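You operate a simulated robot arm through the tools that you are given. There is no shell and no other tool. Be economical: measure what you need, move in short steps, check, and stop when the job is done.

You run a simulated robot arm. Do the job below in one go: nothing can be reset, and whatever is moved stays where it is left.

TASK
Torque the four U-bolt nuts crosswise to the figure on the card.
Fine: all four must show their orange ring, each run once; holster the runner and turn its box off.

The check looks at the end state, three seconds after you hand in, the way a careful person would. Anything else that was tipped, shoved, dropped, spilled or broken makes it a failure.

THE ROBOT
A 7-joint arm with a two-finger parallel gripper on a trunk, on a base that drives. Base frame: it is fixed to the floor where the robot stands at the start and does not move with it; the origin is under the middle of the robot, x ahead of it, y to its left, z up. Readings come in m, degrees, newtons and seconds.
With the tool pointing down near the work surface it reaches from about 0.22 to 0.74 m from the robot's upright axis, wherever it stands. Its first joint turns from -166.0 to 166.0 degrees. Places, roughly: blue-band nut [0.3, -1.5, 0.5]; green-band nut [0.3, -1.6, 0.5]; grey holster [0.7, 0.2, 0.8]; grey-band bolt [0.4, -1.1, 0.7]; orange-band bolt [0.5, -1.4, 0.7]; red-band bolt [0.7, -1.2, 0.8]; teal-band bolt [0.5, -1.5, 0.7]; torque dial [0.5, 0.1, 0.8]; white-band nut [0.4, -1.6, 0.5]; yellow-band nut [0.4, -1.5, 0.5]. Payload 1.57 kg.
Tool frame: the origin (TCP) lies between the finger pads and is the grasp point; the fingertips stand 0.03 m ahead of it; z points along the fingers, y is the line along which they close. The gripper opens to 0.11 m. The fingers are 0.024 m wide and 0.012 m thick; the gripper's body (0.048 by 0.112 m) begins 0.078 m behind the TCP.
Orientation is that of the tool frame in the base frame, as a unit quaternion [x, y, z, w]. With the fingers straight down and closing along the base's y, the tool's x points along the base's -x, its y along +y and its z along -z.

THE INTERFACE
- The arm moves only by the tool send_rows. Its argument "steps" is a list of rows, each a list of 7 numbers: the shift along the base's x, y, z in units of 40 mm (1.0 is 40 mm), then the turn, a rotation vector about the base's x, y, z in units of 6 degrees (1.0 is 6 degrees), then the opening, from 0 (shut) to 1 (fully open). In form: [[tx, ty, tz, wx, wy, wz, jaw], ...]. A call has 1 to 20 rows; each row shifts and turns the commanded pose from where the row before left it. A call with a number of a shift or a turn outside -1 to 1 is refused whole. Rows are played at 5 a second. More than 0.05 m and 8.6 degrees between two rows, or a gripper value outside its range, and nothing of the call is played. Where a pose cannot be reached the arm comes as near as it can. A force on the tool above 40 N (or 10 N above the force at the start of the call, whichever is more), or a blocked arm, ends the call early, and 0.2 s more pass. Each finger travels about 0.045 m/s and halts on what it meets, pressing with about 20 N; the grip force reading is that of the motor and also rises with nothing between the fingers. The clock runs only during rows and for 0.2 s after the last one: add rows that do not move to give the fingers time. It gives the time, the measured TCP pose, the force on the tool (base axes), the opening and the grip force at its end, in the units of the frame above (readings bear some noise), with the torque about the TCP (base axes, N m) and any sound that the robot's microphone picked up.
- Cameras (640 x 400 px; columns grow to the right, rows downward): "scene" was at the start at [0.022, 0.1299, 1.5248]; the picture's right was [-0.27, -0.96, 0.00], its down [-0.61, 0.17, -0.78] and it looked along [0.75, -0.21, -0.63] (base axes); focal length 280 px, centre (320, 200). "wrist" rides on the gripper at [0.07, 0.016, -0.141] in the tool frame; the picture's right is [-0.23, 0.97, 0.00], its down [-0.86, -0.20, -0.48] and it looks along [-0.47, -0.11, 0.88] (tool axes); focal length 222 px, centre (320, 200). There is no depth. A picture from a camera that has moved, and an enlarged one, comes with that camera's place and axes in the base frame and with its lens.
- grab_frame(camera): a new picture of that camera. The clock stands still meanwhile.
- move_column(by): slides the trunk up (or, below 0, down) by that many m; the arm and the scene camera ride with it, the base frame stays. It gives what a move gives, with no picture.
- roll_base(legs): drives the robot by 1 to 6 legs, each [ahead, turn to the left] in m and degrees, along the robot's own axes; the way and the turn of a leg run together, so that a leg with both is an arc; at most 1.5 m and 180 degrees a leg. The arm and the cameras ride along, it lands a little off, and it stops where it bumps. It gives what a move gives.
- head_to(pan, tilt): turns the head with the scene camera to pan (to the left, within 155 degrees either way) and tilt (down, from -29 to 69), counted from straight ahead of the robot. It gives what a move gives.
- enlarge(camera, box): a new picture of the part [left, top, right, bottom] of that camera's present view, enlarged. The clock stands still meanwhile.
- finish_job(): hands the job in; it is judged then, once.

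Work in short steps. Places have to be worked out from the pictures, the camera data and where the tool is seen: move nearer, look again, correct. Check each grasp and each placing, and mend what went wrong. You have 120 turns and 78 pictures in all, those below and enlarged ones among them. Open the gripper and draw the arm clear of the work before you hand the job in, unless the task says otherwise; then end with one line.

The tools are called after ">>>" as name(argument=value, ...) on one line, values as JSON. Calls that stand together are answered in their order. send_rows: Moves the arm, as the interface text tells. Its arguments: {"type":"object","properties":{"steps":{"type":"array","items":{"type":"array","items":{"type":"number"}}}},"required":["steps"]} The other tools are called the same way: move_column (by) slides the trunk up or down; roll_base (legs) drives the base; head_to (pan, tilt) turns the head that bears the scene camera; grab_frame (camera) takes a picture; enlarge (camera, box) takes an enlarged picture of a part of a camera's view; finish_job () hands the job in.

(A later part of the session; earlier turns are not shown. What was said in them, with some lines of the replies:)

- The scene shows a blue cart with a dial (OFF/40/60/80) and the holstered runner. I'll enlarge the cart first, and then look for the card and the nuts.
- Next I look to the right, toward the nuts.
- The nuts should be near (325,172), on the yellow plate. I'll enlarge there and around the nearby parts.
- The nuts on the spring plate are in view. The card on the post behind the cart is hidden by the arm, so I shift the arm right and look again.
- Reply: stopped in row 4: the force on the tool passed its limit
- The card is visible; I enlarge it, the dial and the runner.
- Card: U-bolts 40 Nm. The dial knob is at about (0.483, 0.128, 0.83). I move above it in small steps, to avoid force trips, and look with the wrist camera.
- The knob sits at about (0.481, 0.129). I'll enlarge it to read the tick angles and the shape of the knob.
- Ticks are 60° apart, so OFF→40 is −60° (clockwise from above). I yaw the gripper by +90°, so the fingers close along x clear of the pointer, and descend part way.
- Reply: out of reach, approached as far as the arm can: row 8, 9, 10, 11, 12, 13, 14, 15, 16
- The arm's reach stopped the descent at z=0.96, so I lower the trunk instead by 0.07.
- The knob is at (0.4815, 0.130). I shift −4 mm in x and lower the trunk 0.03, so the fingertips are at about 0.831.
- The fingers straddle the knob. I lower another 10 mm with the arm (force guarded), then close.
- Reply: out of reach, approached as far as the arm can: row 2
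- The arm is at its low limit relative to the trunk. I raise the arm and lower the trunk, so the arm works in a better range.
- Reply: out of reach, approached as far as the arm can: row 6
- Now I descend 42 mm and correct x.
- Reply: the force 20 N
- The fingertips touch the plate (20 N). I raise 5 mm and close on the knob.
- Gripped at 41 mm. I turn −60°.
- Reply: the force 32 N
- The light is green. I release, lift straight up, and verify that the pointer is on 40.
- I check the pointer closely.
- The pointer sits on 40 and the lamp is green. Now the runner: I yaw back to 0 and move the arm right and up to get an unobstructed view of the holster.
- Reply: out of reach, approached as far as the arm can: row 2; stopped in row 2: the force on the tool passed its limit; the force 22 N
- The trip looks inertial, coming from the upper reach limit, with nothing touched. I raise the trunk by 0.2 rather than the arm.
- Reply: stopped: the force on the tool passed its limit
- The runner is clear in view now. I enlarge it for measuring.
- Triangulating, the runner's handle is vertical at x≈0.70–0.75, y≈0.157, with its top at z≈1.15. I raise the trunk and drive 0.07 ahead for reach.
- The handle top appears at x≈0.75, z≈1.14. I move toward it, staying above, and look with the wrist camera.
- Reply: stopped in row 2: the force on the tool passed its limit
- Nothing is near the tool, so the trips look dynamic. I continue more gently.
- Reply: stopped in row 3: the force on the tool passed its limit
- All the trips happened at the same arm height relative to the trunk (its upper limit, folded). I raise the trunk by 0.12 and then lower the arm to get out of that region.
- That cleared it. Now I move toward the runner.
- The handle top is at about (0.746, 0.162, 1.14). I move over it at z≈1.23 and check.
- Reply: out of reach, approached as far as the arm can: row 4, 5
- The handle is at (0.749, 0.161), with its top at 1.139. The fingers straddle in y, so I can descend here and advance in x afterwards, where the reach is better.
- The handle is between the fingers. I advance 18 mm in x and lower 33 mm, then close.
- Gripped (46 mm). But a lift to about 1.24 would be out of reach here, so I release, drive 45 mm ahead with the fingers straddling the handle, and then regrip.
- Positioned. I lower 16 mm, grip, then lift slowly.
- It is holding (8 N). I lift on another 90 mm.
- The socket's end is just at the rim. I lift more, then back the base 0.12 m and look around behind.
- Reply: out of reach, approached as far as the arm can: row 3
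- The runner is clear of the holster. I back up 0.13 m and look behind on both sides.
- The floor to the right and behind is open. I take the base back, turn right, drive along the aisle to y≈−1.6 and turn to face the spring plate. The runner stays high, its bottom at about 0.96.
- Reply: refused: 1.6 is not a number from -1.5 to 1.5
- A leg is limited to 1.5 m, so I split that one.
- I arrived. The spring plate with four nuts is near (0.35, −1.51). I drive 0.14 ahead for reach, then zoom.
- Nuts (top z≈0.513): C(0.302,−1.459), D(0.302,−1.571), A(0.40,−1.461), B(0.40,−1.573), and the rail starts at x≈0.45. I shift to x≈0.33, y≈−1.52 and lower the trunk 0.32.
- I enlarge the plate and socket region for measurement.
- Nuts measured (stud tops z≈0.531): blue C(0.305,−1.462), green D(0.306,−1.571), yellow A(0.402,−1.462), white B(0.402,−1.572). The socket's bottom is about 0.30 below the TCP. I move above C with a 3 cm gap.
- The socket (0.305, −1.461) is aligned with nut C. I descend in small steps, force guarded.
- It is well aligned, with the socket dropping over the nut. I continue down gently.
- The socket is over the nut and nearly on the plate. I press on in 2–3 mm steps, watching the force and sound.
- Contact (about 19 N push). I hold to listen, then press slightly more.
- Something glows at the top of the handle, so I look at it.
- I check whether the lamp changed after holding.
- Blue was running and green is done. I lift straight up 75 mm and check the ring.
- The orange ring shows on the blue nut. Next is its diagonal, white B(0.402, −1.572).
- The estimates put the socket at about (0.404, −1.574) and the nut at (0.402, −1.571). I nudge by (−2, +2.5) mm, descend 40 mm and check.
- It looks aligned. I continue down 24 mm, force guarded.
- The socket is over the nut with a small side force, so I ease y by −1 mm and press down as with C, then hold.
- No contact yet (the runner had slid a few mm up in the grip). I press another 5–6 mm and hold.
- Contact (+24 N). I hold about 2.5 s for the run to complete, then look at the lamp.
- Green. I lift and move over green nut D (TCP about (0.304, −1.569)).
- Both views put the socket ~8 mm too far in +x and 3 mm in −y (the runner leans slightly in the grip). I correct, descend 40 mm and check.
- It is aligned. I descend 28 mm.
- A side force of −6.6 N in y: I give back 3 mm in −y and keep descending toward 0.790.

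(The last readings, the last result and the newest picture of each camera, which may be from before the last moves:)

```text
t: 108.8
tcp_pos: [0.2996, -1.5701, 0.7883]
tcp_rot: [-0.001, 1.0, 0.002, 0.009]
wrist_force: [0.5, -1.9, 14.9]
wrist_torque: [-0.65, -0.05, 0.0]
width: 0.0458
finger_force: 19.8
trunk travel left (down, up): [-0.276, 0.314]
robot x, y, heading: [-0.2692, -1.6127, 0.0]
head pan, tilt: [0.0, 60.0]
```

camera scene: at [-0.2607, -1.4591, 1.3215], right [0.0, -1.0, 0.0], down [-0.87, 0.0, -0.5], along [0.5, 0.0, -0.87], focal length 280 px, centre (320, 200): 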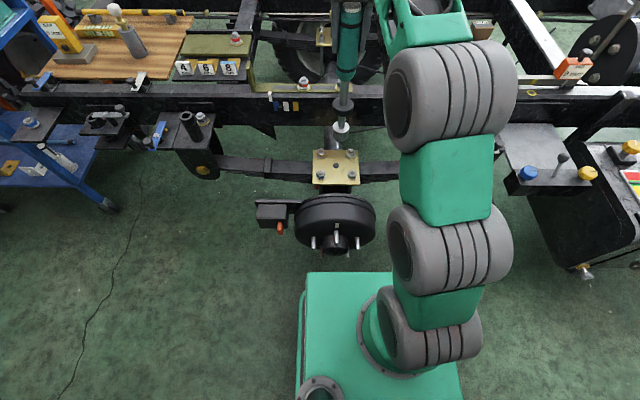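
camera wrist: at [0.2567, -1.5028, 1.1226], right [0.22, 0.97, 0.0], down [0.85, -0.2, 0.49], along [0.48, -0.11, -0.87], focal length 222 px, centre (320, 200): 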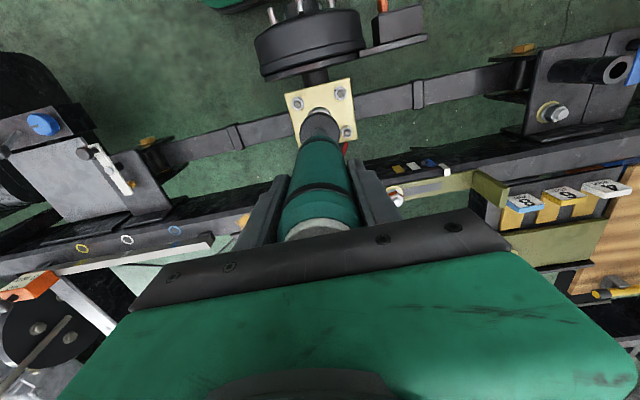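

Contact. I hold for the run, then check the lamp.

>>> send_rows(steps=[[0, 0, 0, 0, 0, 0, 0.3], [0, 0, 0, 0, 0, 0, 0.3], [0, 0, 0, 0, 0, 0, 0.3], [0, 0, 0, 0, 0, 0, 0.3], [0, 0, 0, 0, 0, 0, 0.3], [0, 0, 0, 0, 0, 0, 0.3], [0, 0, 0, 0, 0, 0, 0.3], [0, 0, 0, 0, 0, 0, 0.3], [0, 0, 0, 0, 0, 0, 0.3], [0, 0, 0, 0, 0, 0, 0.3]])

>>> enlarge(camera="scene", box=[280, 60, 420, 200])

```text
t: 111.0
tcp_pos: [0.2985, -1.5694, 0.7884]
tcp_rot: [-0.001, 1.0, 0.003, 0.006]
wrist_force: [1.2, -2.4, 14.5]
wrist_torque: [-0.57, -0.14, 0.04]
width: 0.0456
finger_force: 20.3
trunk travel left (down, up): [-0.276, 0.314]
robot x, y, heading: [-0.2669, -1.6157, -0.0]
head pan, tilt: [0.0, 60.0]
```

```text
2.86 times, centred on (350, 130) of scene
camera zoom: at [-0.2623, -1.4595, 1.3215], right [0.0, -1.0, 0.0], down [-0.87, 0.0, -0.5], along [0.5, 0.0, -0.87], focal length 802 px, centre (234, 400)
```

zoom: 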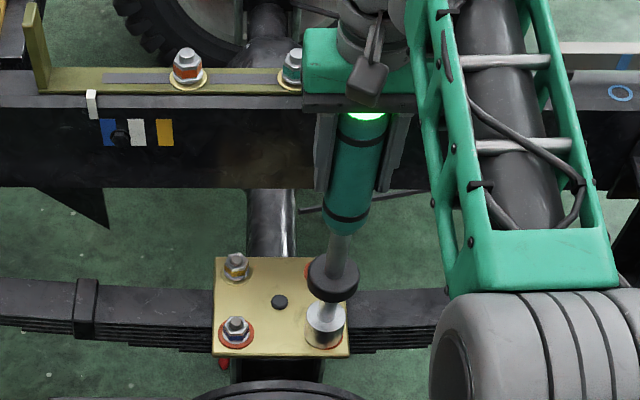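

Green. I lift and move to the last nut, yellow A, 96 mm in x and 109 mm in y from here.

>>> send_rows(steps=[[0, 0, 0.3, 0, 0, 0, 0.3], [0, 0, 0.5, 0, 0, 0, 0.3], [0, 0, 0.6, 0, 0, 0, 0.3], [0, 0, 0.55, 0, 0, 0, 0.3], [0, 0, 0.1, 0, 0, 0, 0.3], [0.2, 0.22, 0, 0, 0, 0, 0.3], [0.5, 0.55, 0, 0, 0, 0, 0.3], [0.6, 0.65, 0, 0, 0, 0, 0.3], [0.6, 0.65, 0, 0, 0, 0, 0.3], [0.5, 0.6, 0, 0, 0, 0, 0.3], [0, 0.05, 0, 0, 0, 0, 0.3], [0, 0, 0, 0, 0, 0, 0.3]])

>>> enlarge(camera="scene", box=[290, 100, 390, 200])

>>> enlarge(camera="wrist", box=[250, 60, 390, 180])

```text
t: 113.6
tcp_pos: [0.3959, -1.4609, 0.8674]
tcp_rot: [-0.001, 1.0, 0.0, 0.008]
wrist_force: [-0.6, 0.1, -8.6]
wrist_torque: [-0.02, 0.07, 0.04]
width: 0.0459
finger_force: 20.1
trunk travel left (down, up): [-0.276, 0.314]
robot x, y, heading: [-0.2711, -1.6139, -0.1]
head pan, tilt: [0.0, 60.0]
```

```text
4.00 times, centred on (340, 150) of scene
camera zoom: at [-0.2608, -1.4591, 1.3214], right [0.0, -1.0, 0.0], down [-0.87, 0.0, -0.5], along [0.5, 0.0, -0.87], focal length 1122 px, centre (240, 400)
```

zoom: 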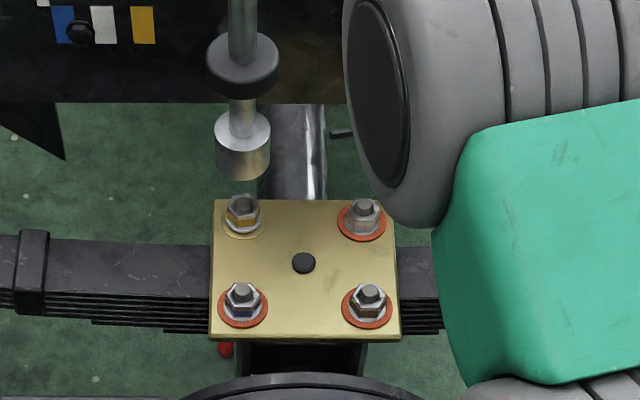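

```text
3.33 times, centred on (320, 120) of wrist
camera zoom: at [0.3244, -1.4438, 1.0087], right [0.23, 0.97, 0.0], down [0.85, -0.2, 0.49], along [0.48, -0.11, -0.87], focal length 740 px, centre (320, 467)
```

zoom: 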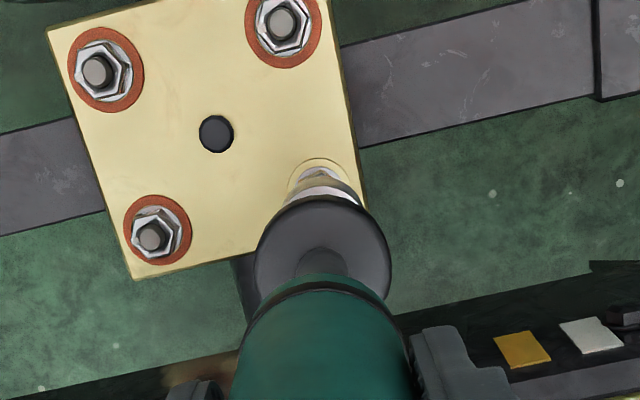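

Three rings are orange. The socket is well placed over A in y, and I shift x −2.5 mm, then descend 38 mm and check.

>>> send_rows(steps=[[-0.06, 0, 0, 0, 0, 0, 0.3], [0, 0, -0.3, 0, 0, 0, 0.3], [0, 0, -0.4, 0, 0, 0, 0.3], [0, 0, -0.2, 0, 0, 0, 0.3], [0, 0, 0, 0, 0, 0, 0.3]])

>>> enlarge(camera="scene", box=[290, 100, 390, 200])

>>> enlarge(camera="wrist", box=[250, 60, 390, 180])

```text
t: 114.8
tcp_pos: [0.3922, -1.4606, 0.8314]
tcp_rot: [-0.002, 1.0, -0.001, 0.008]
wrist_force: [-0.9, -0.6, -8.1]
wrist_torque: [-0.05, 0.05, -0.05]
width: 0.0457
finger_force: 20.0
trunk travel left (down, up): [-0.276, 0.314]
robot x, y, heading: [-0.2645, -1.6157, -0.1]
head pan, tilt: [0.0, 60.0]
```

```text
4.00 times, centred on (340, 150) of scene
camera zoom: at [-0.2606, -1.4591, 1.3214], right [0.0, -1.0, 0.0], down [-0.87, 0.0, -0.5], along [0.5, 0.0, -0.87], focal length 1122 px, centre (240, 400)
```

zoom: 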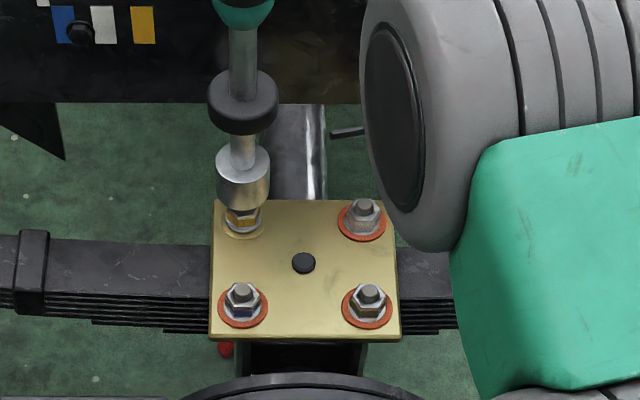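

```text
3.33 times, centred on (320, 120) of wrist
camera zoom: at [0.3211, -1.4442, 0.9732], right [0.22, 0.97, 0.0], down [0.85, -0.2, 0.49], along [0.48, -0.11, -0.87], focal length 740 px, centre (320, 467)
```

zoom: 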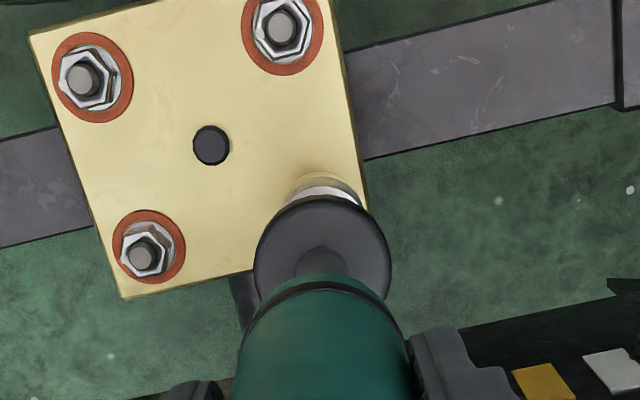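

Aligned. I descend with force checks only (to save pictures).

>>> send_rows(steps=[[0, 0, -0.15, 0, 0, 0, 0.3], [0, 0, -0.15, 0, 0, 0, 0.3], [0, 0, -0.15, 0, 0, 0, 0.3], [0, 0, -0.15, 0, 0, 0, 0.3], [0, 0, -0.08, 0, 0, 0, 0.3], [0, 0, 0, 0, 0, 0, 0.3]])

```text
t: 116.2
tcp_pos: [0.3913, -1.4609, 0.8052]
tcp_rot: [-0.001, 1.0, 0.0, 0.008]
wrist_force: [0.5, 1.2, -8.4]
wrist_torque: [0.0, 0.04, -0.02]
width: 0.0456
finger_force: 20.1
trunk travel left (down, up): [-0.276, 0.314]
robot x, y, heading: [-0.2689, -1.6144, 0.1]
head pan, tilt: [0.0, 60.0]
```

No side force, so I press down the rest of the way.

>>> send_rows(steps=[[0, 0, -0.1, 0, 0, 0, 0.3], [0, 0, -0.1, 0, 0, 0, 0.3], [0, 0, -0.1, 0, 0, 0, 0.3], [0, 0, -0.06, 0, 0, 0, 0.3], [0, 0, -0.05, 0, 0, 0, 0.3], [0, 0, 0, 0, 0, 0, 0.3]])

```text
t: 117.6
tcp_pos: [0.3934, -1.4617, 0.789]
tcp_rot: [-0.002, 1.0, 0.0, 0.007]
wrist_force: [-0.8, 0.3, -8.4]
wrist_torque: [0.1, -0.01, 0.0]
width: 0.0456
finger_force: 20.3
trunk travel left (down, up): [-0.276, 0.314]
robot x, y, heading: [-0.2664, -1.6136, -0.1]
head pan, tilt: [0.0, 60.0]
```

>>> send_rows(steps=[[0, 0, -0.05, 0, 0, 0, 0.3], [0, 0, -0.05, 0, 0, 0, 0.3], [0, 0, -0.04, 0, 0, 0, 0.3], [0, 0, 0, 0, 0, 0, 0.3], [0, 0, 0, 0, 0, 0, 0.3]])

```text
t: 118.8
tcp_pos: [0.3914, -1.4613, 0.783]
tcp_rot: [-0.001, 1.0, 0.0, 0.007]
wrist_force: [0.4, 0.5, 8.0]
wrist_torque: [-0.02, -0.04, 0.03]
width: 0.0458
finger_force: 10.0
trunk travel left (down, up): [-0.276, 0.314]
robot x, y, heading: [-0.2678, -1.6194, 0.1]
head pan, tilt: [0.0, 60.0]
```

Contact at +16 N. I add 1 mm and hold.

>>> send_rows(steps=[[0, 0, -0.03, 0, 0, 0, 0.28], [0, 0, 0, 0, 0, 0, 0.28], [0, 0, 0, 0, 0, 0, 0.28], [0, 0, 0, 0, 0, 0, 0.28], [0, 0, 0, 0, 0, 0, 0.28], [0, 0, 0, 0, 0, 0, 0.28], [0, 0, 0, 0, 0, 0, 0.28], [0, 0, 0, 0, 0, 0, 0.28], [0, 0, 0, 0, 0, 0, 0.28], [0, 0, 0, 0, 0, 0, 0.28], [0, 0, 0, 0, 0, 0, 0.28], [0, 0, 0, 0, 0, 0, 0.28]])

>>> enlarge(camera="scene", box=[280, 40, 420, 180])

```text
t: 121.4
tcp_pos: [0.3912, -1.4607, 0.7822]
tcp_rot: [-0.001, 1.0, 0.0, 0.007]
wrist_force: [0.9, 0.3, 6.3]
wrist_torque: [-0.24, 0.07, -0.01]
width: 0.0457
finger_force: 20.1
trunk travel left (down, up): [-0.276, 0.314]
robot x, y, heading: [-0.2684, -1.6117, 0.1]
head pan, tilt: [0.0, 60.0]
```

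```text
2.86 times, centred on (350, 110) of scene
camera zoom: at [-0.2618, -1.4594, 1.3215], right [0.0, -1.0, 0.0], down [-0.87, 0.0, -0.5], along [0.5, 0.0, -0.87], focal length 802 px, centre (234, 457)
```

zoom: 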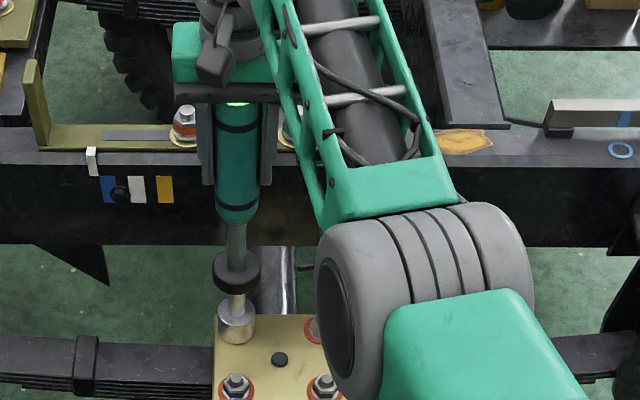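

Green. I lift, raise the trunk and verify all four rings.

>>> send_rows(steps=[[0, 0, 0.3, 0, 0, 0, 0.28], [0, 0, 0.5, 0, 0, 0, 0.28], [0, 0, 0.6, 0, 0, 0, 0.28], [0, 0, 0.6, 0, 0, 0, 0.28], [0, 0, 0.3, 0, 0, 0, 0.28], [-0.3, -0.1, 0, 0, 0, 0, 0.28], [-0.5, -0.2, 0, 0, 0, 0, 0.28], [-0.5, -0.2, 0, 0, 0, 0, 0.28], [-0.3, -0.1, 0, 0, 0, 0, 0.28], [0, 0, 0, 0, 0, 0, 0.28]])

>>> move_column(by=0.31)

>>> enlarge(camera="scene", box=[270, 60, 430, 240])

```text
t: 123.6
tcp_pos: [0.329, -1.4858, 0.8766]
tcp_rot: [-0.001, 1.0, 0.0, 0.008]
wrist_force: [0.4, 0.7, -8.4]
wrist_torque: [0.05, 0.06, 0.02]
width: 0.0456
finger_force: 19.8
trunk travel left (down, up): [-0.276, 0.314]
robot x, y, heading: [-0.2684, -1.6168, 0.1]
head pan, tilt: [0.0, 60.0]
```

```text
t: 126.7
tcp_pos: [0.3283, -1.4853, 1.1856]
tcp_rot: [-0.001, 1.0, 0.0, 0.007]
wrist_force: [0.1, -0.3, -8.1]
wrist_torque: [0.08, 0.07, 0.0]
width: 0.0459
finger_force: 19.5
trunk travel left (down, up): [-0.586, 0.004]
robot x, y, heading: [-0.2677, -1.6179, -0.0]
head pan, tilt: [0.0, 60.0]
```

```text
2.22 times, centred on (350, 150) of scene
camera zoom: at [-0.2605, -1.4591, 1.6314], right [0.0, -1.0, 0.0], down [-0.87, 0.0, -0.5], along [0.5, 0.0, -0.87], focal length 623 px, centre (253, 311)
```

zoom: 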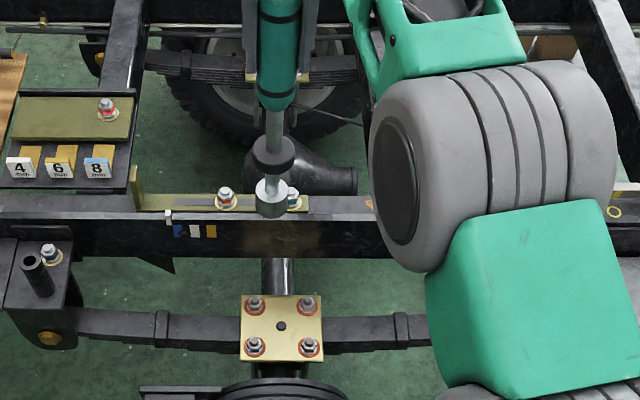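

All four rings are orange. I raise the arm to carry height and retrace the path in reverse.

>>> send_rows(steps=[[0, 0, 0.3, 0, 0, 0, 0.28], [0, 0, 0.5, 0, 0, 0, 0.28], [0, 0, 0.6, 0, 0, 0, 0.28], [0, 0, 0.5, 0, 0, 0, 0.28], [0, 0, 0.3, 0, 0, 0, 0.28], [0, 0, 0, 0, 0, 0, 0.28]])

>>> roll_base(legs=[[-0.14, 0], [0, -90], [-0.8, 0], [-0.8, 0], [0, 90]])

```text
t: 128.1
tcp_pos: [0.3277, -1.4856, 1.2727]
tcp_rot: [-0.001, 1.0, 0.0, 0.007]
wrist_force: [0.9, -0.8, -8.4]
wrist_torque: [-0.09, 0.02, 0.02]
width: 0.0458
finger_force: 19.8
trunk travel left (down, up): [-0.586, 0.004]
robot x, y, heading: [-0.2694, -1.6151, 0.1]
head pan, tilt: [0.0, 60.0]
```

```text
t: 144.9
tcp_pos: [0.1533, 0.1447, 1.2722]
tcp_rot: [-0.008, 1.0, 0.001, 0.006]
wrist_force: [-0.3, 0.0, -7.3]
wrist_torque: [-0.11, 0.08, 0.0]
width: 0.0458
finger_force: 20.0
trunk travel left (down, up): [-0.586, 0.004]
robot x, y, heading: [-0.4419, 0.0061, 0.7]
head pan, tilt: [0.0, 60.0]
```

I drive forward to x≈0 and aim the head at the cart.

>>> roll_base(legs=[[0.44, -0.7]])

>>> head_to(pan=-5, tilt=45)

```text
t: 147.6
tcp_pos: [0.5977, 0.1448, 1.2736]
tcp_rot: [-0.005, 1.0, 0.0, 0.007]
wrist_force: [1.2, -0.3, -8.3]
wrist_torque: [-0.12, 0.04, -0.02]
width: 0.0455
finger_force: 20.2
trunk travel left (down, up): [-0.586, 0.004]
robot x, y, heading: [0.0047, 0.0204, 0.3]
head pan, tilt: [0.0, 60.0]
```

```text
t: 148.4
tcp_pos: [0.5976, 0.146, 1.2727]
tcp_rot: [-0.005, 1.0, 0.001, 0.007]
wrist_force: [0.6, 0.9, -8.3]
wrist_torque: [0.09, 0.05, 0.01]
width: 0.0457
finger_force: 19.6
trunk travel left (down, up): [-0.586, 0.004]
robot x, y, heading: [0.0025, 0.0155, 0.3]
head pan, tilt: [-5.0, 45.0]
```

I drive 0.11 ahead and shift the arm to the holster line.

>>> roll_base(legs=[[0.11, -0.3]])

>>> send_rows(steps=[[0.2, 0.1, 0, 0, 0, 0, 0.28], [0.3, 0.1, 0, 0, 0, 0, 0.28], [0.2, 0.1, 0, 0, 0, 0, 0.28], [0.1, 0.05, 0, 0, 0, 0, 0.28], [0, 0, 0, 0, 0, 0, 0.28]])

>>> enlarge(camera="scene", box=[240, 80, 400, 220])

>>> enlarge(camera="wrist", box=[250, 60, 390, 180])

```text
t: 149.6
tcp_pos: [0.7095, 0.1442, 1.2726]
tcp_rot: [-0.003, 1.0, 0.0, 0.006]
wrist_force: [-0.2, 0.8, -8.2]
wrist_torque: [0.09, 0.08, -0.01]
width: 0.0455
finger_force: 20.0
trunk travel left (down, up): [-0.586, 0.004]
robot x, y, heading: [0.1124, 0.0126, 0.2]
head pan, tilt: [-5.0, 45.0]
```

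```text
t: 150.8
tcp_pos: [0.7406, 0.1565, 1.2722]
tcp_rot: [-0.002, 1.0, 0.001, 0.007]
wrist_force: [-0.2, 0.3, -8.8]
wrist_torque: [0.1, 0.07, -0.02]
width: 0.0456
finger_force: 20.2
trunk travel left (down, up): [-0.586, 0.004]
robot x, y, heading: [0.1146, 0.0132, 0.2]
head pan, tilt: [-5.0, 45.0]
```

```text
2.86 times, centred on (320, 150) of scene
camera zoom: at [0.1335, 0.1612, 1.6509], right [-0.08, -1.0, 0.0], down [-0.71, 0.06, -0.71], along [0.7, -0.06, -0.71], focal length 802 px, centre (320, 343)
```

zoom: 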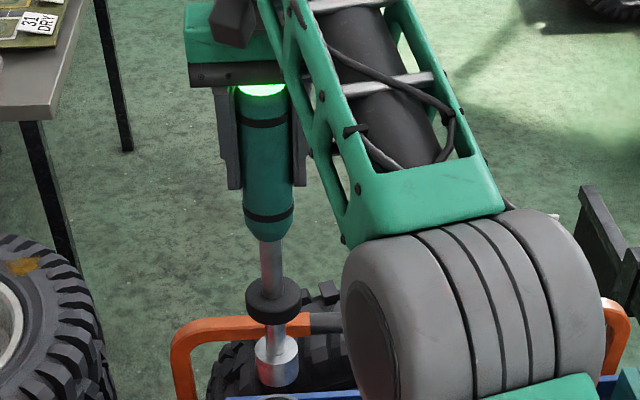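

```text
3.33 times, centred on (320, 120) of wrist
camera zoom: at [0.6698, 0.1738, 1.4143], right [0.22, 0.97, 0.0], down [0.85, -0.2, 0.49], along [0.48, -0.11, -0.87], focal length 740 px, centre (320, 467)
```

zoom: 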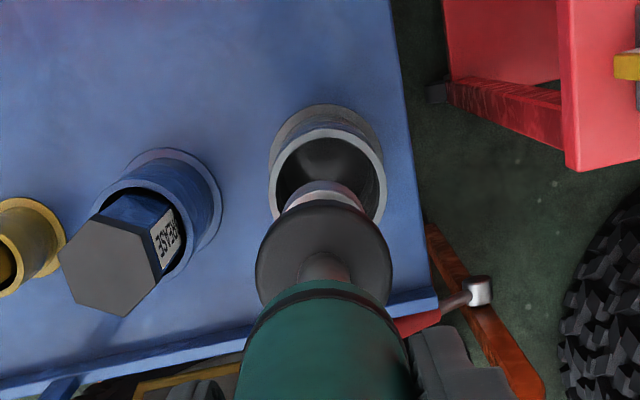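

Socket is at about (0.754, 0.156) and the holster mouth at (0.744, 0.161). I correct by (−9.5, +5) mm and lower 60 mm, to just above the rim, then look.

>>> send_rows(steps=[[-0.12, 0.06, 0, 0, 0, 0, 0.28], [-0.12, 0.06, 0, 0, 0, 0, 0.28], [0, 0, -0.3, 0, 0, 0, 0.28], [0, 0, -0.5, 0, 0, 0, 0.28], [0, 0, -0.4, 0, 0, 0, 0.28], [0, 0, -0.3, 0, 0, 0, 0.28], [0, 0, 0, 0, 0, 0, 0.28]])

>>> enlarge(camera="wrist", box=[250, 60, 390, 180])

```text
t: 152.3
tcp_pos: [0.731, 0.1614, 1.2124]
tcp_rot: [-0.002, 1.0, 0.0, 0.006]
wrist_force: [0.2, -0.3, -9.2]
wrist_torque: [-0.08, 0.08, 0.03]
width: 0.0453
finger_force: 20.2
trunk travel left (down, up): [-0.586, 0.004]
robot x, y, heading: [0.1118, 0.0132, 0.2]
head pan, tilt: [-5.0, 45.0]
```

```text
3.33 times, centred on (320, 120) of wrist
camera zoom: at [0.6599, 0.1789, 1.3542], right [0.22, 0.98, 0.0], down [0.85, -0.19, 0.49], along [0.48, -0.11, -0.87], focal length 740 px, centre (320, 467)
```

zoom: 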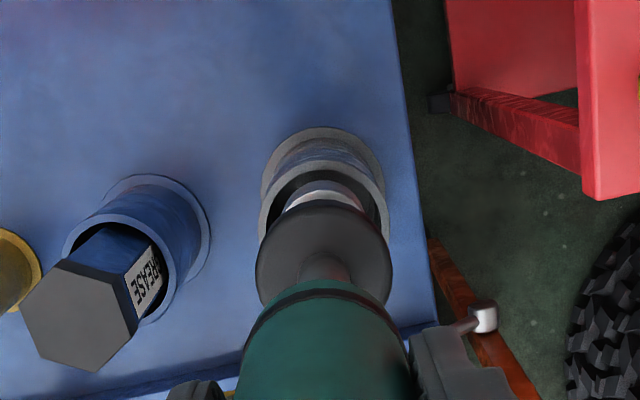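

The socket (0.745, 0.162) now matches the holster centre. I lower 0.10 m, force guarded.

>>> send_rows(steps=[[0, 0, -0.2, 0, 0, 0, 0.28], [0, 0, -0.3, 0, 0, 0, 0.28], [0, 0, -0.4, 0, 0, 0, 0.28], [0, 0, -0.4, 0, 0, 0, 0.28], [0, 0, -0.4, 0, 0, 0, 0.28], [0, 0, -0.4, 0, 0, 0, 0.28], [0, 0, -0.4, 0, 0, 0, 0.28], [0, 0, 0, 0, 0, 0, 0.28]])

```text
t: 154.2
tcp_pos: [0.7304, 0.162, 1.1129]
tcp_rot: [-0.003, 1.0, 0.0, 0.007]
wrist_force: [0.0, 0.1, -8.0]
wrist_torque: [-0.09, 0.08, 0.03]
width: 0.0454
finger_force: 20.6
trunk travel left (down, up): [-0.586, 0.004]
robot x, y, heading: [0.1133, 0.0142, 0.2]
head pan, tilt: [-5.0, 45.0]
```

Clear so far. The runner leans about 2° (bottom toward +x), so I straighten it with a small +y rotation and shift x +9 mm while lowering on.

>>> send_rows(steps=[[0.12, 0, 0, 0, 0.17, 0, 0.28], [0.1, 0, 0, 0, 0.16, 0, 0.28], [0, 0, -0.2, 0, 0, 0, 0.28], [0, 0, -0.25, 0, 0, 0, 0.28], [0, 0, -0.25, 0, 0, 0, 0.28], [0, 0, 0, 0, 0, 0, 0.28]])

>>> enlarge(camera="wrist", box=[230, 60, 410, 230])

```text
t: 155.6
tcp_pos: [0.7382, 0.1612, 1.084]
tcp_rot: [-0.003, 1.0, 0.0, -0.01]
wrist_force: [0.9, -0.7, -7.8]
wrist_torque: [-0.1, -0.02, 0.0]
width: 0.0454
finger_force: 20.3
trunk travel left (down, up): [-0.586, 0.004]
robot x, y, heading: [0.1137, 0.0128, 0.3]
head pan, tilt: [-5.0, 45.0]
```

```text
2.35 times, centred on (320, 145) of wrist
camera zoom: at [0.6732, 0.178, 1.2282], right [0.22, 0.97, -0.01], down [0.87, -0.19, 0.46], along [0.45, -0.11, -0.89], focal length 523 px, centre (320, 329)
```

zoom: 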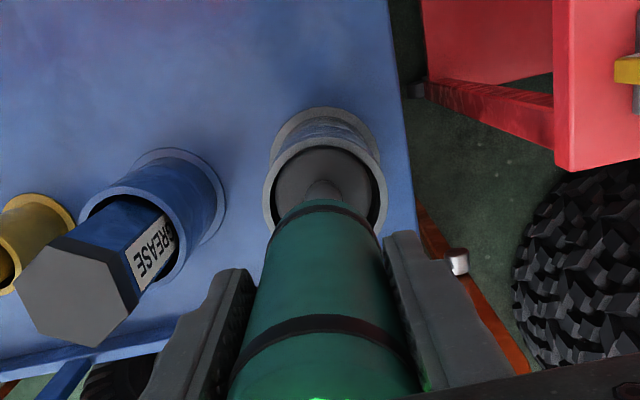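

The collar sits inside the mouth. I lower on until contact.

>>> send_rows(steps=[[0, 0, -0.15, 0, 0, 0, 0.28], [0, 0, -0.15, 0, 0, 0, 0.28], [0, 0, -0.1, 0, 0, 0, 0.28], [0, 0, 0, 0, 0, 0, 0.28]])

```text
t: 156.6
tcp_pos: [0.7396, 0.1621, 1.0717]
tcp_rot: [-0.002, 1.0, 0.0, -0.008]
wrist_force: [-1.1, -0.5, 13.0]
wrist_torque: [-0.67, 0.3, 0.01]
width: 0.0454
finger_force: 20.1
trunk travel left (down, up): [-0.586, 0.004]
robot x, y, heading: [0.1139, 0.0092, 0.3]
head pan, tilt: [-5.0, 45.0]
```

Contact at a height consistent with the holster floor. I relieve slightly, open and lift clear of the handle.

>>> send_rows(steps=[[0, 0, 0.06, 0, 0, 0, 0.28], [0, 0, 0, 0, 0, 0, 0.45], [0, 0, 0, 0, 0, 0, 0.6], [0, 0, 0, 0, 0, 0, 1], [0, 0, 0, 0, 0, 0, 1], [0, 0, 0, 0, 0, 0, 1], [0, 0, 0.3, 0, 0, 0, 1], [0, 0, 0.6, 0, 0, 0, 1], [0, 0, 0.7, 0, 0, 0, 1], [0, 0, 0.7, 0, 0, 0, 1], [0, 0, 0.7, 0, 0, 0, 1], [0, 0, 0.6, 0, 0, 0, 1], [0, 0, 0.3, 0, 0, 0, 1], [0, 0, 0, 0, 0, 0, 1]])

>>> grab_frame(camera="scene")

```text
t: 159.6
tcp_pos: [0.7394, 0.163, 1.226]
tcp_rot: [-0.003, 1.0, -0.001, -0.011]
wrist_force: [-0.2, 0.1, -0.3]
wrist_torque: [0.0, 0.03, -0.05]
width: 0.11
finger_force: 0.1
trunk travel left (down, up): [-0.586, 0.004]
robot x, y, heading: [0.1138, 0.0127, 0.2]
head pan, tilt: [-5.0, 45.0]
```

```text
3 pictures are left
camera scene: at [0.1331, 0.1611, 1.651], right [-0.08, -1.0, 0.0], down [-0.7, 0.06, -0.71], along [0.7, -0.06, -0.71], focal length 280 px, centre (320, 200)
```

scene: 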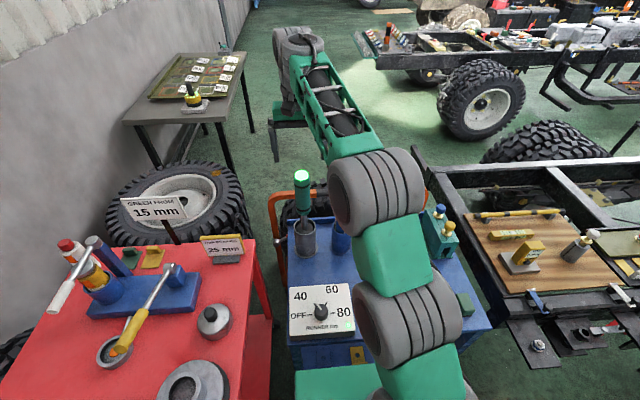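

The runner stands in its holster. I back the base 0.115 m, then move over the dial with yaw +30°, restoring the vertical tool axis.

>>> roll_base(legs=[[-0.115, -0.2]])

>>> send_rows(steps=[[-0.2, -0.05, 0, 0, -0.2, 0, 0.9], [-0.4, -0.1, 0, 0, 0, 0.5, 0.8], [-0.5, -0.1, 0, 0, 0, 1, 0.7], [-0.6, -0.1, 0, 0, 0, 1, 0.7], [-0.6, -0.1, 0, 0, 0, 1, 0.7], [-0.6, -0.1, 0, 0, 0, 1, 0.7], [-0.4, -0.1, 0, 0, 0, 0.5, 0.7], [-0.25, -0.1, 0, 0, 0, 0, 0.7], [0, 0, 0, 0, 0, 0, 0.7]])

```text
t: 160.8
tcp_pos: [0.62, 0.1584, 1.2262]
tcp_rot: [0.0, 1.0, 0.0, -0.01]
wrist_force: [-0.5, 0.6, 0.2]
wrist_torque: [0.0, -0.04, -0.01]
width: 0.11
finger_force: 0.0
trunk travel left (down, up): [-0.586, 0.004]
robot x, y, heading: [0.0007, 0.0144, -0.2]
head pan, tilt: [-5.0, 45.0]
```

```text
t: 162.8
tcp_pos: [0.4802, 0.1311, 1.2269]
tcp_rot: [-0.259, 0.966, 0.0, 0.0]
wrist_force: [-0.6, -0.2, 0.1]
wrist_torque: [-0.02, -0.03, -0.01]
width: 0.0769
finger_force: 0.1
trunk travel left (down, up): [-0.586, 0.004]
robot x, y, heading: [-0.007, 0.015, -0.1]
head pan, tilt: [-5.0, 45.0]
```

I lower the trunk 0.31 and look.

>>> move_column(by=-0.31)

>>> grab_frame(camera="wrist")

```text
t: 165.9
tcp_pos: [0.4801, 0.1307, 0.9169]
tcp_rot: [-0.259, 0.966, 0.0, 0.001]
wrist_force: [0.2, 0.7, -0.1]
wrist_torque: [-0.01, 0.0, 0.01]
width: 0.0772
finger_force: 0.2
trunk travel left (down, up): [-0.276, 0.314]
robot x, y, heading: [-0.0055, 0.0124, 0.0]
head pan, tilt: [-5.0, 45.0]
```

```text
2 pictures are left
camera wrist: at [0.4118, 0.1106, 1.0597], right [-0.29, 0.96, 0.0], down [0.84, 0.26, 0.48], along [0.46, 0.14, -0.88], focal length 222 px, centre (320, 200)
```

wrist: 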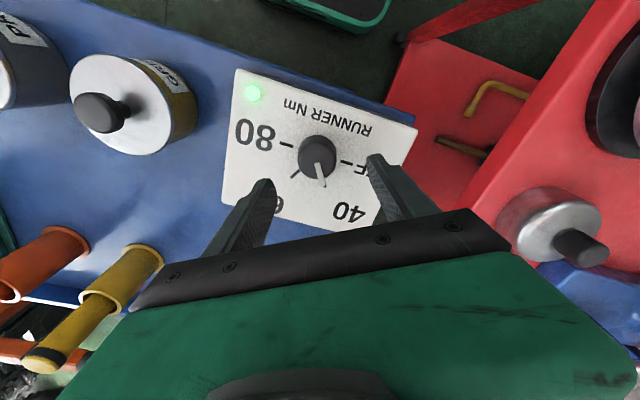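

The knob is centred between the fingers. I descend 58 mm to z=0.859 and grip.

>>> send_rows(steps=[[0, -0.02, -0.3, 0, 0, 0, 0.7], [0, 0, -0.5, 0, 0, 0, 0.7], [0, 0, -0.4, 0, 0, 0, 0.7], [0, 0, -0.25, 0, 0, 0, 0.7], [0, 0, 0, 0, 0, 0, 0.7], [0, 0, 0, 0, 0, 0, 0.5], [0, 0, 0, 0, 0, 0, 0.35], [0, 0, 0, 0, 0, 0, 0.3], [0, 0, 0, 0, 0, 0, 0.3], [0, 0, 0, 0, 0, 0, 0.3]])

```text
t: 168.1
tcp_pos: [0.4804, 0.1296, 0.8592]
tcp_rot: [-0.258, 0.966, 0.0, 0.001]
wrist_force: [5.7, -12.5, -0.3]
wrist_torque: [-0.37, -0.24, -0.02]
width: 0.0452
finger_force: 6.4
trunk travel left (down, up): [-0.276, 0.314]
robot x, y, heading: [-0.0084, 0.0108, 0.0]
head pan, tilt: [-5.0, 45.0]
```

Gripping. I centre slightly and turn +60° back to OFF.

>>> send_rows(steps=[[0.03, -0.05, 0, 0, 0, 0, 0.28], [0, 0, 0, 0, 0, 0, 0.28], [0, 0, 0, 0, 0, 0.5, 0.28], [0, 0, 0, 0, 0, 1, 0.28], [0, 0, 0, 0, 0, 1, 0.28], [0, 0, 0, 0, 0, 1, 0.28], [0, 0, 0, 0, 0, 1, 0.28], [0, 0, 0, 0, 0, 1, 0.28], [0, 0, 0, 0, 0, 1, 0.28], [0, 0, 0, 0, 0, 1, 0.28], [0, 0, 0, 0, 0, 1, 0.28], [0, 0, 0, 0, 0, 1, 0.28], [0, 0, 0, 0, 0, 0.5, 0.28], [0, 0, 0, 0, 0, 0, 0.28], [0, 0, 0, 0, 0, 0, 0.28]])

>>> send_rows(steps=[[0, 0, 0, 0, 0, 0, 0.45], [0, 0, 0, 0, 0, 0, 0.7], [0, 0, 0, 0, 0, 0, 0.7], [0, 0, 0, 0, 0, 0, 0.7], [0, 0, 0.3, 0, 0, 0, 0.7], [0, 0, 0.5, 0, 0, 0, 0.7], [0, 0, 0.6, 0, 0, 0, 0.7], [0, 0, 0.5, 0, 0, 0, 0.7], [0, 0, 0.3, 0, 0, 0, 0.7], [0, 0, 0, 0, 0, 0, 0.7]])

>>> enlarge(camera="wrist", box=[210, 60, 430, 220])

```text
t: 171.3
tcp_pos: [0.4795, 0.1281, 0.8591]
tcp_rot: [0.707, -0.707, 0.001, 0.0]
wrist_force: [-12.4, 4.9, -0.3]
wrist_torque: [-0.05, 0.49, -0.52]
width: 0.0406
finger_force: 44.8
trunk travel left (down, up): [-0.276, 0.314]
robot x, y, heading: [-0.0043, 0.0143, 0.2]
head pan, tilt: [-5.0, 45.0]
```

```text
t: 173.5
tcp_pos: [0.4836, 0.1275, 0.9473]
tcp_rot: [0.707, -0.707, 0.0, 0.001]
wrist_force: [-0.6, -0.4, 0.0]
wrist_torque: [-0.01, 0.02, 0.04]
width: 0.077
finger_force: 0.0
trunk travel left (down, up): [-0.276, 0.314]
robot x, y, heading: [-0.0091, 0.0118, -0.2]
head pan, tilt: [-5.0, 45.0]
```

```text
2.50 times, centred on (320, 140) of wrist
camera zoom: at [0.4664, 0.0589, 1.0901], right [-0.97, 0.23, 0.0], down [0.2, 0.85, 0.48], along [0.11, 0.47, -0.88], focal length 555 px, centre (320, 350)
```

zoom: 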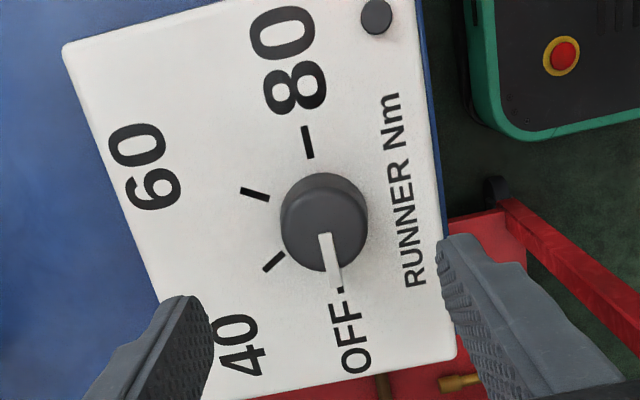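

The dial is on OFF and the lamp is out. I open the gripper, raise the trunk clear and take a last look.

>>> move_column(by=0.2)

>>> send_rows(steps=[[0, 0, 0, 0, 0, 0, 1], [0, -0.2, 0, 0, 0, 0, 1], [0, -0.4, 0, 0, 0, 0, 1], [0, -0.4, 0, 0, 0, 0, 1], [0, -0.2, 0, 0, 0, 0, 1], [0, 0, 0, 0, 0, 0, 1]])

>>> grab_frame(camera="scene")

```text
t: 175.6
tcp_pos: [0.4819, 0.1279, 1.1488]
tcp_rot: [0.707, -0.707, 0.0, -0.001]
wrist_force: [-0.6, 0.5, -1.5]
wrist_torque: [0.05, 0.0, -0.01]
width: 0.077
finger_force: 0.0
trunk travel left (down, up): [-0.476, 0.114]
robot x, y, heading: [-0.0056, 0.0133, 0.1]
head pan, tilt: [-5.0, 45.0]
```

```text
t: 177.0
tcp_pos: [0.4807, 0.0791, 1.1474]
tcp_rot: [0.707, -0.707, 0.001, -0.001]
wrist_force: [-0.8, 0.6, -0.5]
wrist_torque: [0.01, -0.04, -0.03]
width: 0.1101
finger_force: 0.1
trunk travel left (down, up): [-0.476, 0.114]
robot x, y, heading: [-0.0038, 0.0131, 0.3]
head pan, tilt: [-5.0, 45.0]
```

```text
0 pictures are left
camera scene: at [0.0157, 0.1606, 1.541], right [-0.09, -1.0, 0.0], down [-0.7, 0.06, -0.71], along [0.7, -0.06, -0.71], focal length 280 px, centre (320, 200)
```

scene: 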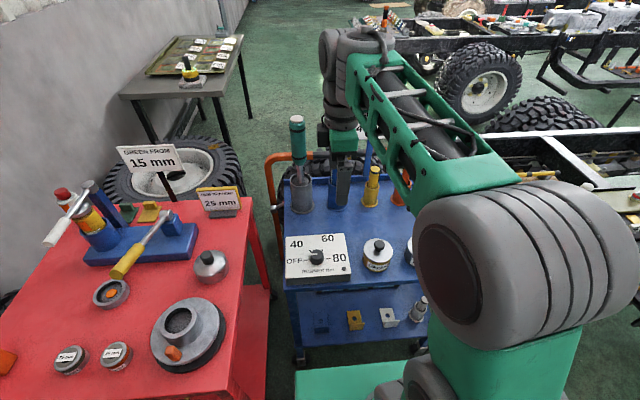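

The runner is upright in its holster with its lamp out, the box is off and everything else is in place, so I hand in.

>>> finish_job()

```text
The job is handed in.
```

I ran the four U-bolt nuts once each, crosswise (blue, white, green, yellow), with the dial at the card's 40 Nm. All four showed their orange ring, the runner is back in its grey holster and its box is off.
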